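You operate a simulated robot arm through the tools that you are given. There is no shell and no other tool. Be economical: measure what you need, move in short steps, check, and stop when the job is done.

The job below is to be done with a simulated robot arm. You get a single attempt, and the scene is never put back.

TASK
Put one of the white bottles from the low table top on the cardboard.

Only the result counts: the job must be done as asked and must still hold three seconds after the hand-in. Knocking over, shifting, dropping, spilling or breaking anything else fails it.

THE ROBOT
A 7-joint arm with a two-finger parallel gripper, fixed in place. Base frame: the origin is at the foot of the arm, x ahead of it, y to its left, z up; the work surface is at about z = 0. Readings come in m, rad, newtons and seconds.
With the tool pointing down near the work surface it reaches from about 0.24 to 0.62 m from the base axis. Its first joint turns from -1.152 to 1.152 rad. Payload 2.6 kg.
The TCP is the grasp point between the finger pads, 0.03 m short of the fingertips. In the tool frame z runs along the fingers and y along their closing line. Largest opening 0.094 m; finger width 0.028, thickness 0.01; the body of the gripper, 0.05 by 0.096 m, starts 0.055 m behind the TCP.
Orientation is that of the tool frame in the base frame, as a unit quaternion [x, y, z, w]. With the fingers straight down and closing along the base's y, the tool's x points along the base's -x, its y along +y and its z along -z.

THE INTERFACE
- The arm moves only by the tool step_arm. Its argument "rows" is text: rows parted by semicolons, each of 7 numbers parted by spaces: the shift along the tool's x, y, z in m, then the turn, a rotation vector about the tool's x, y, z in rad, then the finger opening in m, from 0 to 0.094. In form: dx dy dz ax ay az jaw; .... A call has 1 to 20 rows; each row shifts and turns the commanded pose from where the row before left it, along the tool's axes as they then stand. A row lasts 0.2 s, in which the tool goes at most 0.05 m and 0.15 rad; a call with a longer step from one row to the next is refused whole, and so is a gripper value outside its range. Where a pose cannot be reached the arm comes as near as it can. A force on the tool above 40 N (or 10 N above the force at the start of the call, whichever is more), or a blocked arm, ends the call early, and 0.2 s more pass. The fingers move at their own pace (about 0.072 m/s each) and stop on an object; they squeeze with about 39 N. The grip force told is the motor's: it shows also when the fingers shut on nothing. Time passes only in rows, and 0.2 s behind the last, so rows that do not move let the fingers close. It gives the time, the measured TCP pose, the force on the tool (base axes), the opening and the grip force at its end, in the units of the frame above (readings bear some noise), and new pictures: "views" is both (left out), scene, wrist or none.
- Cameras (640 x 400 px; columns grow to the right, rows downward): "scene" is fixed at [0.0307, 0.4344, 0.5675]; the picture's right is [-0.79, -0.61, 0.00], its down [-0.30, 0.40, -0.87] and it looks along [0.53, -0.69, -0.50] (base axes); focal length 318 px, centre (320, 200). "wrist" rides on the gripper at [-0.037, 0, -0.058] in the tool frame; the picture's right is [0.00, -1.00, 0.00], its down [0.97, 0.00, -0.24] and it looks along [0.24, 0.00, 0.97] (tool axes); focal length 218 px, centre (320, 200).
- measure_at(camera, pixels): for up to 12 pixels [column, row] of the newest picture of that camera ("zoom" is the newest enlarged one), the place [x, y, z] in the base frame of the surface seen there, good to about 0.002 m, but the place of the scene camera against the robot may be out by one fixed shift of up to 0.012 m in any direction. The clock stands still meanwhile.
- inspect(camera, box): a new picture of the part [left, top, right, bottom] of that camera's present view, enlarged. The clock stands still meanwhile.
- hand_in(): hands the job in; it is judged then, once.

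Go step by step. Measure first, check grasps and placings, and put right what went wrong. The budget is 60 turns and 120 pictures, counting those below and the enlarged ones. Unless the task says otherwise, let go and move clear before handing in, and close with one line.

The tools are called after "Emit:" as a command line: name --argument value ..., lists and objects as JSON in quotes. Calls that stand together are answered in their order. step_arm: Moves the arm, as the interface text tells. Its arguments: {"type":"object","properties":{"rows":{"type":"string"},"views":{"type":"string","enum":["both","scene","wrist","none"]}},"required":["rows"]} The other tools are called the same way: measure_at (camera, pixels) gives the place of the surface under pixels of a picture; inspect (camera, box) takes an enlarged picture of a part of a camera's view; hand_in () hands the job in.

At the start:

```text
time_s: 0.0
tool_pos: [0.3244, -0.1527, 0.3634]
orientation: [0.0, 1.0, -0.001, 0.001]
contact_force: [-0.6, -0.8, 0.0]
width: 0.0938
finger_force: 0.0
```

scene: 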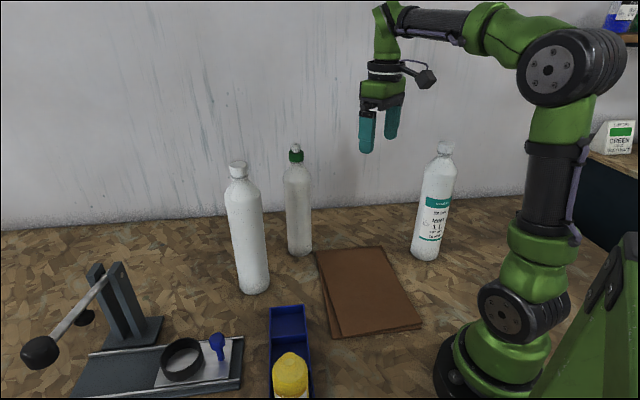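
wrist: 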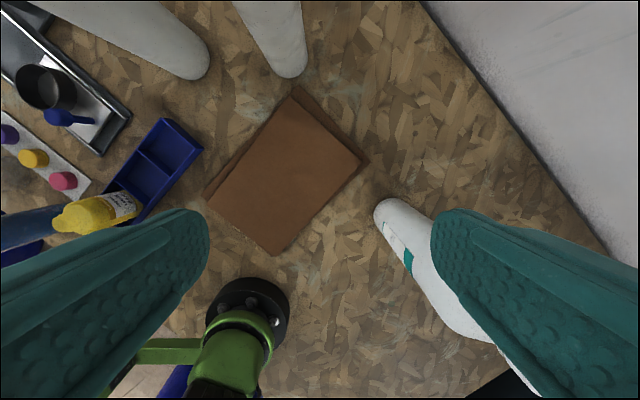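

The scene shows three whitish bottles at (247,230), (298,205), (433,205) and the brown cardboard at (368,290). I'll measure them first and zoom in.

Emit:
inspect --camera "scene" --box '[200, 130, 480, 350]'

Emit:
measure_at --camera "scene" --pixels '[[238, 166], [243, 200], [254, 285], [295, 150], [298, 190], [301, 248], [445, 147], [437, 190], [425, 252], [368, 285], [345, 255], [390, 320]]'

Emit:
measure_at --camera "wrist" --pixels '[[283, 165], [297, 95], [360, 160], [273, 248], [212, 200], [395, 210], [440, 300], [290, 60], [195, 60], [330, 250], [330, 90], [368, 160]]'

```text
1.82 times, centred on (340, 240) of scene
```

zoom: 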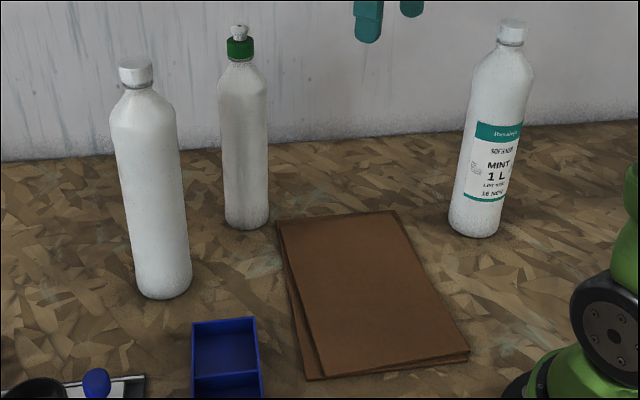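

```text
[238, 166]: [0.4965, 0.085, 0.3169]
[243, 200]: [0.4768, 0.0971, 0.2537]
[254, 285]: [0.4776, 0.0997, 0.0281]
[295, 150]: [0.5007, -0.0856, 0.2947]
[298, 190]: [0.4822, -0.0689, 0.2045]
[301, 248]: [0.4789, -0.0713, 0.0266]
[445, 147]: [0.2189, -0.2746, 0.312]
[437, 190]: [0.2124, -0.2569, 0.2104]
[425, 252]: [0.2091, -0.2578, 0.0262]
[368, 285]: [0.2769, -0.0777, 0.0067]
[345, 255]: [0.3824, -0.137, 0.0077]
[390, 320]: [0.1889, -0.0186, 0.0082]
```

```text
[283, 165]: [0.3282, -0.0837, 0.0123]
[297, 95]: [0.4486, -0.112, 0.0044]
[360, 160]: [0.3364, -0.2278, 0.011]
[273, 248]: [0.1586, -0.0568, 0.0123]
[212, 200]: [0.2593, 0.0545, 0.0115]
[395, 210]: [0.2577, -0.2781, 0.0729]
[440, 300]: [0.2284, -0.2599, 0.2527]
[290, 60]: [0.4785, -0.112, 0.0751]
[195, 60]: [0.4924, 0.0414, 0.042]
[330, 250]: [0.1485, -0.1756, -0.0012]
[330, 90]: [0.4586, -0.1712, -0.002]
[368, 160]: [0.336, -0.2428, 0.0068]
```

The plain bottle at (247,230) has a wide cap near (0.51, 0.075), top about 0.325, and is well clear; the cardboard top is at about z 0.012. I'll rise and go near above it for a wrist view.

Emit:
step_arm --rows "0 0 -0.035 0 0 0 0.094; 0 0 -0.04 0 0 0 0.094; -0.0243 0.038 0 0 0 0 0.094; -0.0243 0.038 0 0 0 0 0.094; -0.0243 0.038 0 0 0 0 0.094; -0.0243 0.038 0 0 0 0 0.094; -0.0243 0.038 0 0 0 0 0.094; -0.0243 0.038 0 0 0 0 0.094; 0 0 0 0 0 0 0.094"

```text
time_s: 2.0
tool_pos: [0.4474, 0.0721, 0.4299]
orientation: [0.0, 1.0, 0.0, -0.001]
contact_force: [0.2, -0.7, 0.2]
width: 0.0937
finger_force: 0.0
out of reach, approached as far as the arm can: row 7, 8
```

scene: 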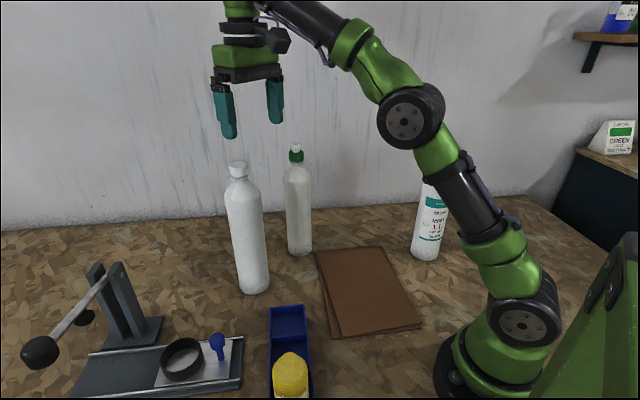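
wrist: 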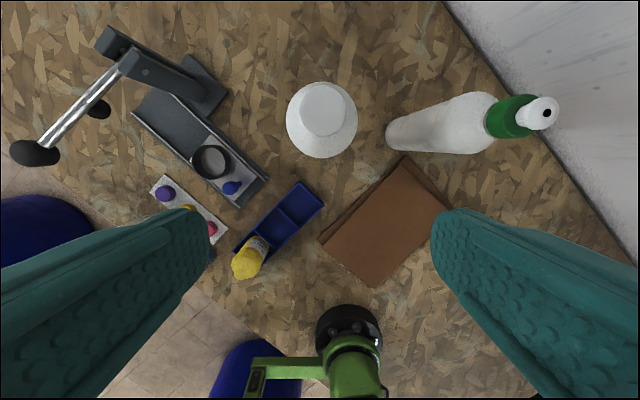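

The arm's reach ends at r≈0.453 at this height; the plain bottle's cap shows at wrist (322,108). I'll measure the cap, shoulder and cardboard from here.

Emit:
measure_at --camera "wrist" --pixels '[[322, 105], [322, 85], [303, 105], [343, 105], [322, 140], [295, 120], [350, 120], [405, 160], [440, 215], [330, 240], [375, 283], [386, 222]]'

Emit:
inspect --camera "wrist" --box '[260, 60, 460, 300]'

Emit:
inspect --camera "scene" --box '[190, 140, 300, 210]'

```text
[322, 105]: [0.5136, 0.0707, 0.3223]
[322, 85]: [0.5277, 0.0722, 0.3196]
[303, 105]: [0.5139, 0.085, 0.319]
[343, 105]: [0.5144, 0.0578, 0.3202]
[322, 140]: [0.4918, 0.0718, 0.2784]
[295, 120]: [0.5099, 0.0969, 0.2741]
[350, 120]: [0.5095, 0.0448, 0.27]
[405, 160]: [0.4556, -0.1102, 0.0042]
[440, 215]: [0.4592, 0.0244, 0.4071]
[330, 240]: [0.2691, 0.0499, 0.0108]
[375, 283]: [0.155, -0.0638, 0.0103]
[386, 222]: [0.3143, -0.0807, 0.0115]
```

```text
1.67 times, centred on (360, 180) of wrist
```

zoom: 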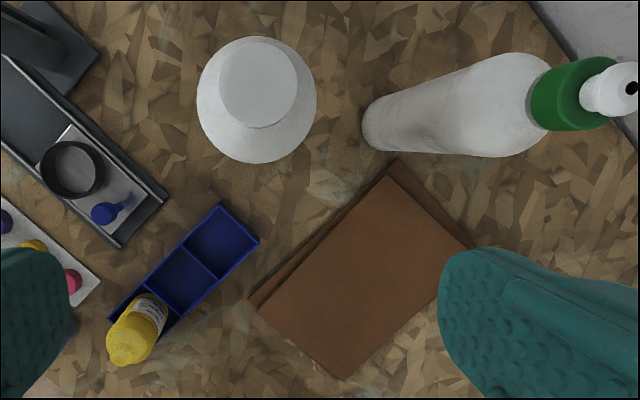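

```text
5.71 times, centred on (245, 175) of scene
```

zoom: 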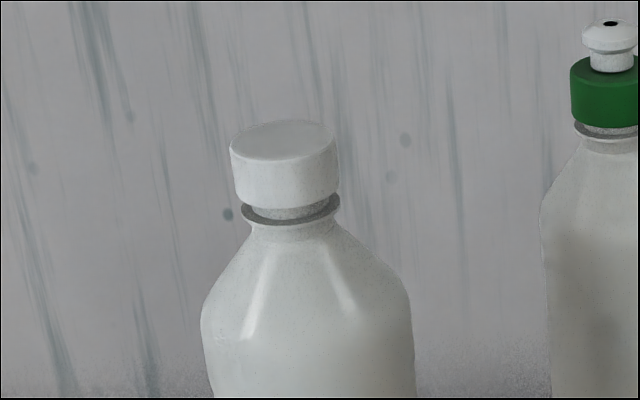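

Cap centre is at (0.514, 0.071), top 0.320, radius ~0.016, with the shoulder widening below 0.29. I'll descend short of the bottle to z≈0.322, then check before sliding in with the fingers straddling the cap.

Emit:
step_arm --rows "0.023 0 0.03 0 0 0 0.094; 0 0 0.04 0 0 0 0.094; 0 0 0.037 0 0 0 0.094; 0 0 0 0 0 0 0.094"

```text
time_s: 3.0
tool_pos: [0.4251, 0.0716, 0.3218]
orientation: [0.001, 1.0, 0.0, 0.0]
contact_force: [0.1, 0.3, 0.2]
width: 0.0938
finger_force: 0.0
```

scene: 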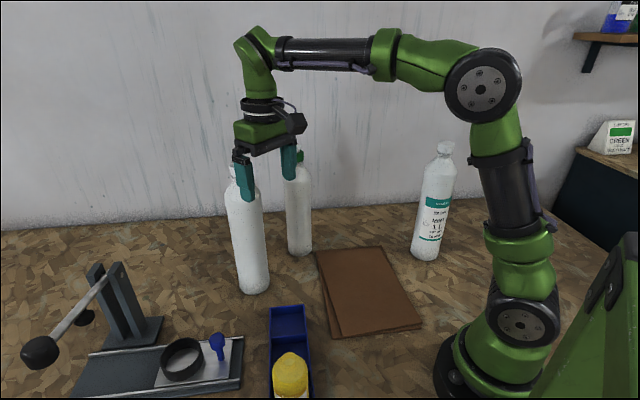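
wrist: 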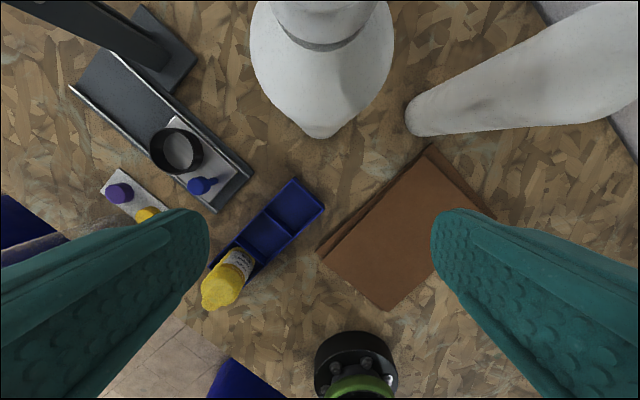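

The cap is centred between the fingers at wrist column ~320, tips level above the shoulder. Slide forward in +x, stopping just short to check reach.

Emit:
step_arm --rows "-0.02 0 0 0 0 0 0.094; -0.025 0 0 0 0 0 0.094; -0.02 0 0 0 0 0 0.094; -0.012 0 0 0 0 0 0.094; -0.012 0 0 0 0 0 0.094; 0 0 0 0 0 0 0.094"

```text
time_s: 4.4
tool_pos: [0.5121, 0.0721, 0.3218]
orientation: [0.0, 1.0, 0.0, 0.0]
contact_force: [0.2, -0.1, -0.2]
width: 0.094
finger_force: 0.0
```

scene: 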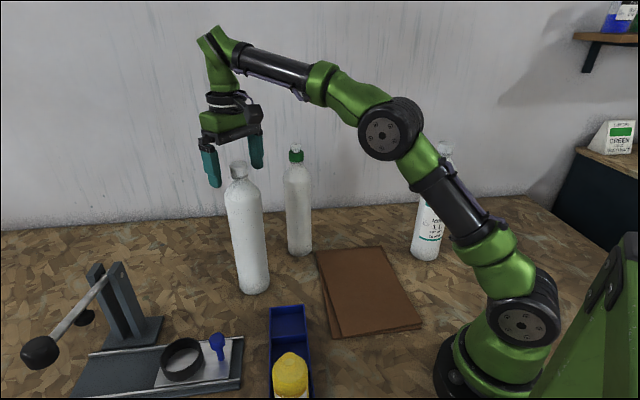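
wrist: 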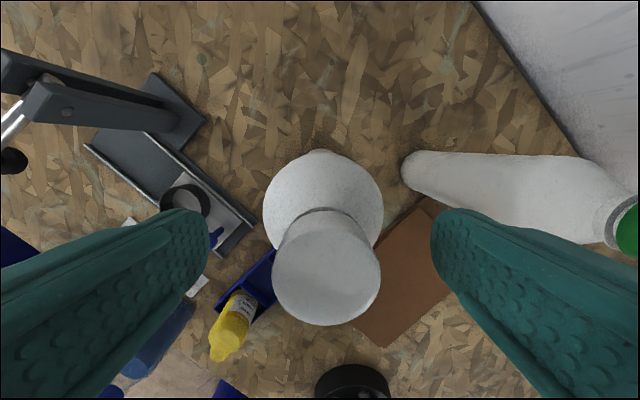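

It reached; the cap is at wrist (327,270), slightly right of centre. I'll measure the cap to centre exactly.

Emit:
measure_at --camera "wrist" --pixels '[[280, 275], [373, 275], [327, 248], [327, 315], [327, 280]]'

```text
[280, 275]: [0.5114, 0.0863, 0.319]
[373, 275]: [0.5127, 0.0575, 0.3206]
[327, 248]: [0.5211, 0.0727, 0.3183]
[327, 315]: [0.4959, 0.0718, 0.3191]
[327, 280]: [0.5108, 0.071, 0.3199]
```

Cap centre (0.511, 0.072) matches the TCP. Close.

Emit:
step_arm --rows "0 0 0 0 0 0 0.06; 0 0 0 0 0 0 0.02; 0 0 0 0 0 0 0.02; 0 0 0 0 0 0 0.02; 0 0 0 0 0 0 0.02"

```text
time_s: 5.6
tool_pos: [0.5119, 0.0732, 0.3217]
orientation: [0.0, 1.0, 0.0, 0.0]
contact_force: [-0.4, -2.0, 0.0]
width: 0.0322
finger_force: 39.0
```

scene: 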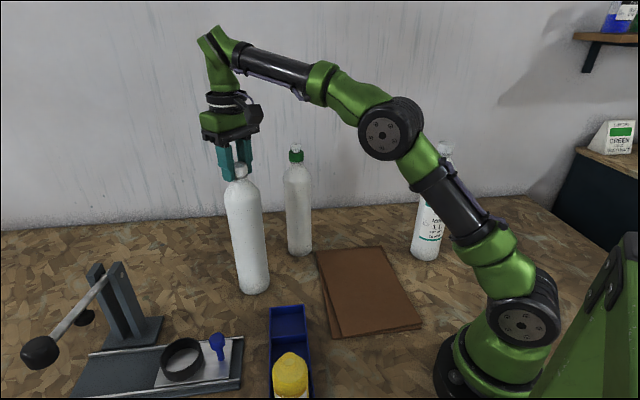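
wrist: 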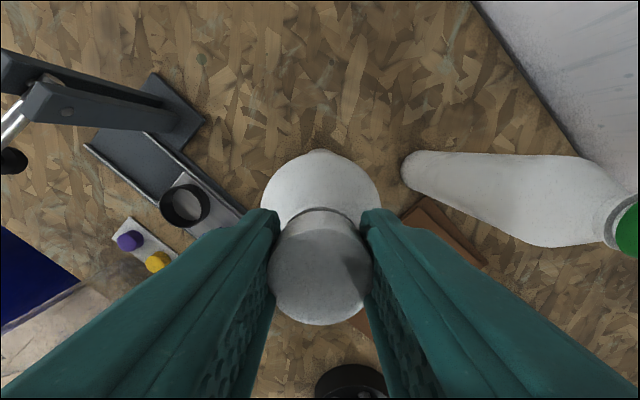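

Held at 0.032 m with 39 N. Lift 1.2 cm slowly and check.

Emit:
step_arm --rows "0 0 -0.003 0 0 0 0.02; 0 0 -0.005 0 0 0 0.02; 0.002 0 -0.004 0 0 0 0.02; 0 0 0 0 0 0 0.02"

```text
time_s: 6.6
tool_pos: [0.5106, 0.0737, 0.3324]
orientation: [0.0, 1.0, 0.0, 0.0]
contact_force: [0.3, 0.9, -8.5]
width: 0.0319
finger_force: 38.6
```

scene: 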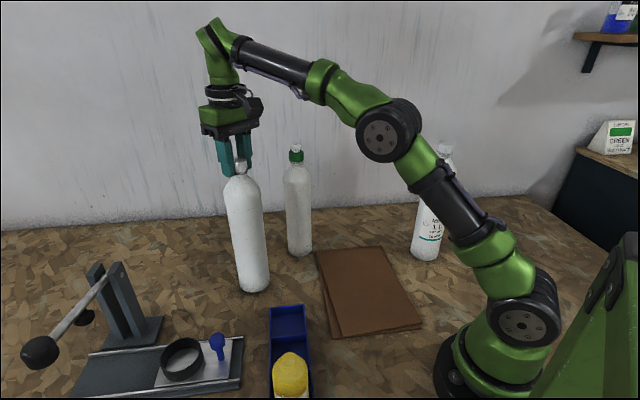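
wrist: 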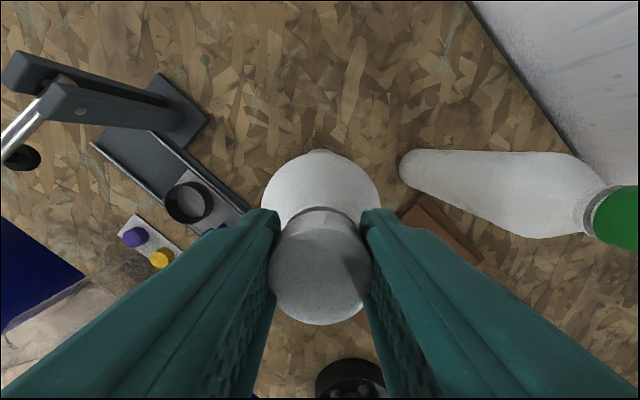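

The bottle is off the table (8.5 N load), hanging upright. I'll back off in -x while rising, then go diagonally over the cardboard centre (~0.30, -0.08).

Emit:
step_arm --rows "0.008 0 -0.004 0 0 0 0.02; 0.015 0 -0.008 0 0 0 0.02; 0.015 0 -0.008 0 0 0 0.02; 0.015 0 -0.008 0 0 0 0.02; 0.015 0 -0.008 0 0 0 0.02; 0.018 -0.008 -0.004 0 0 0 0.02; 0.016 -0.016 0 0 0 0 0.02; 0.016 -0.018 0 0 0 0 0.02; 0.016 -0.02 0 0 0 0 0.02; 0.016 -0.02 0 0 0 0 0.02; 0.016 -0.02 0 0 0 0 0.02; 0.016 -0.02 0 0 0 0 0.02; 0.014 -0.016 0 0 0 0 0.02; 0.01 -0.01 0 0 0 0 0.02; 0.005 -0.005 0 0 0 0 0.02; 0 0 0 0 0 0 0.02; 0 0 0 0 0 0 0.02"

```text
time_s: 10.2
tool_pos: [0.2991, -0.0796, 0.3729]
orientation: [0.0, 1.0, 0.001, 0.001]
contact_force: [0.3, -0.4, -9.1]
width: 0.0319
finger_force: 39.1
```

scene: 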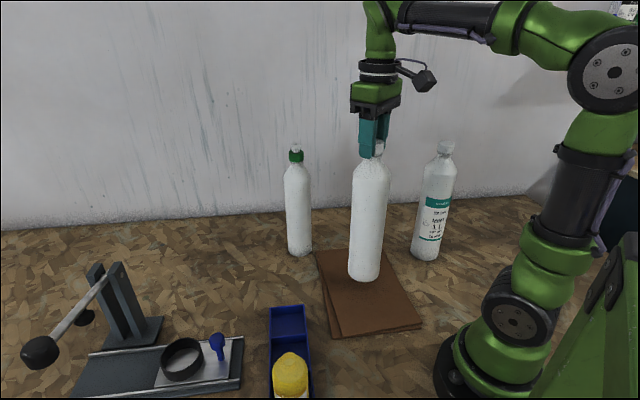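
wrist: 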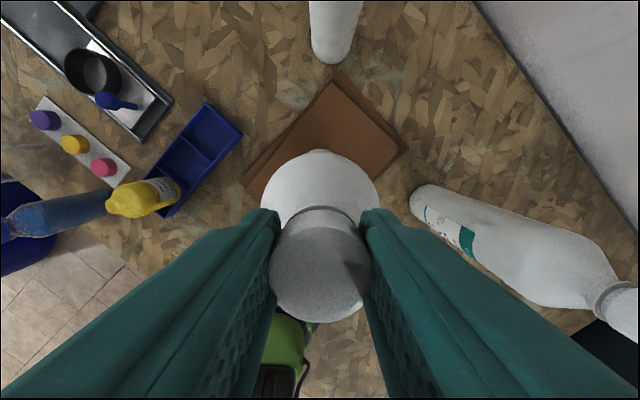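

The bottle hangs over the middle of the cardboard, upright. Lowering by ~3.4 cm leaves a few mm; then in small steps watching the force.

Emit:
step_arm --rows "0 0 0.012 0 0 0 0.02; 0 0 0.012 0 0 0 0.02; 0 0 0.008 0 0 0 0.02; 0 0 0.003 0 0 0 0.02; 0 0 0 0 0 0 0.02; 0 0 0 0 0 0 0.02"

Emit:
step_arm --rows "0 0 0.002 0 0 0 0.02; 0 0 0 0 0 0 0.02" --views "none"

Emit:
step_arm --rows "0 0 0.001 0 0 0 0.02; 0 0 0 0 0 0 0.02" --views "none"

```text
time_s: 11.6
tool_pos: [0.2993, -0.0799, 0.3372]
orientation: [0.001, 1.0, 0.001, 0.0]
contact_force: [0.4, -0.7, -9.1]
width: 0.032
finger_force: 39.1
```

scene: 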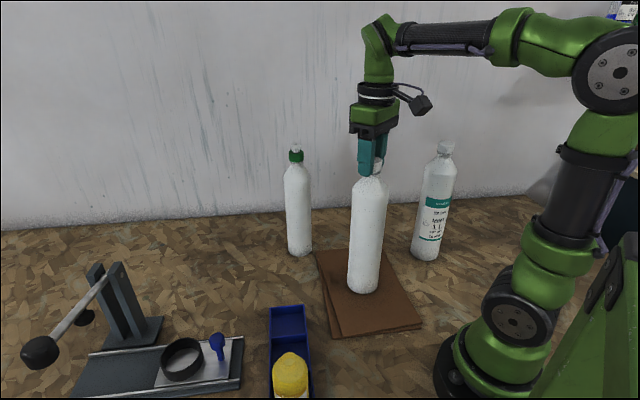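
wrist: 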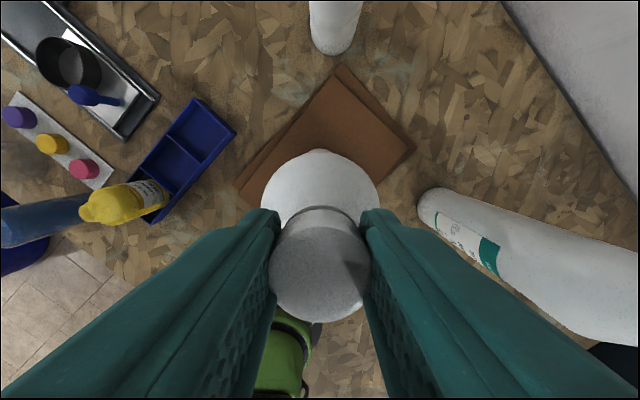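

```text
time_s: 12.2
tool_pos: [0.3002, -0.0796, 0.3371]
orientation: [-0.001, 1.0, -0.001, 0.0]
contact_force: [-0.4, 0.0, -6.8]
width: 0.0314
finger_force: 39.2
```

```text
time_s: 12.8
tool_pos: [0.2996, -0.0789, 0.3357]
orientation: [0.0, 1.0, 0.0, 0.001]
contact_force: [-0.2, -0.3, -0.9]
width: 0.0316
finger_force: 39.5
```

The load has dropped from -9.1 to about -0.9 N, so the bottle stands on the cardboard. A gentle release follows.

Emit:
step_arm --rows "0 0 0 0 0 0 0.034; 0 0 0 0 0 0 0.04; 0 0 0 0 0 0 0.05; 0 0 0 0 0 0 0.07; 0 0 0 0 0 0 0.094; 0 0 0 0 0 0 0.094; 0 0 0 0 0 0 0.094"

```text
time_s: 14.4
tool_pos: [0.2991, -0.0799, 0.3345]
orientation: [0.0, 1.0, 0.0, 0.0]
contact_force: [0.0, -0.5, 0.0]
width: 0.0939
finger_force: 0.1
```

scene: 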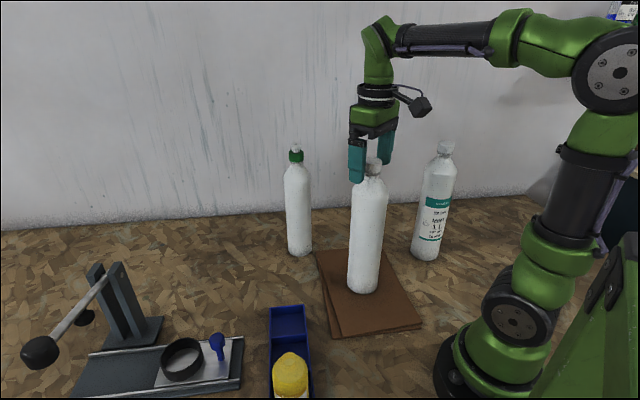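
wrist: 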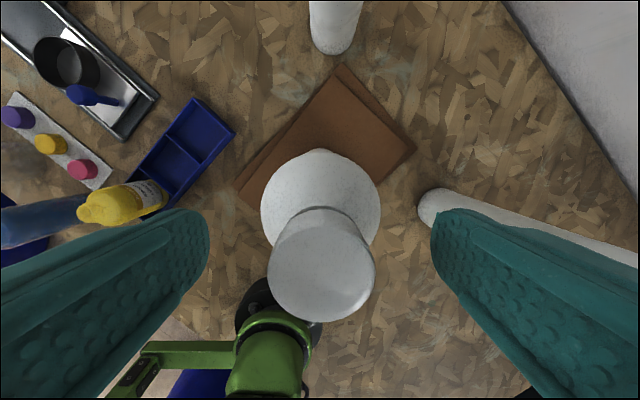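

The bottle stands free on the cardboard at (365,240), fingers fully open. Rise straight up and check.

Emit:
step_arm --rows "0 0 -0.015 0 0 0 0.094; 0 0 -0.03 0 0 0 0.094; 0 0 -0.03 0 0 0 0.094; 0 0 -0.025 0 0 0 0.094; 0 0 0 0 0 0 0.094; 0 0 0 0 0 0 0.094"

```text
time_s: 15.8
tool_pos: [0.2996, -0.0799, 0.4382]
orientation: [0.0, 1.0, 0.0, 0.0]
contact_force: [0.1, 0.0, 0.6]
width: 0.0942
finger_force: 0.0
```

scene: 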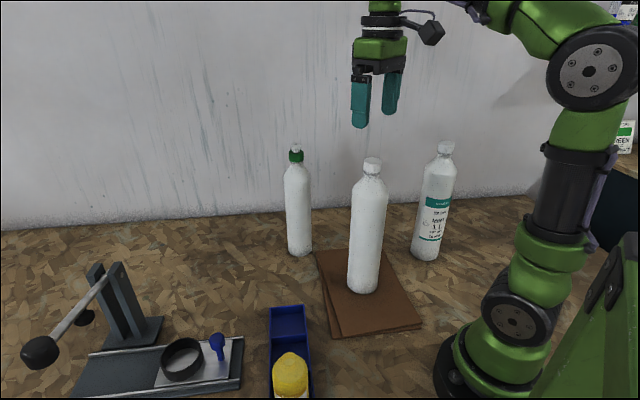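
wrist: 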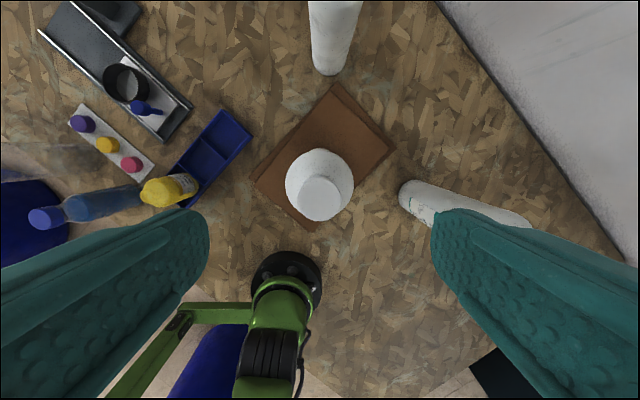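

The bottle stands upright at (365,240) in the middle of the cardboard, the arm is clear and nothing else has moved. Handing in.

Emit:
hand_in

```text
The job is handed in.
```

The plain white bottle now stands upright in the middle of the cardboard, the gripper is clear of it, and nothing else was moved.
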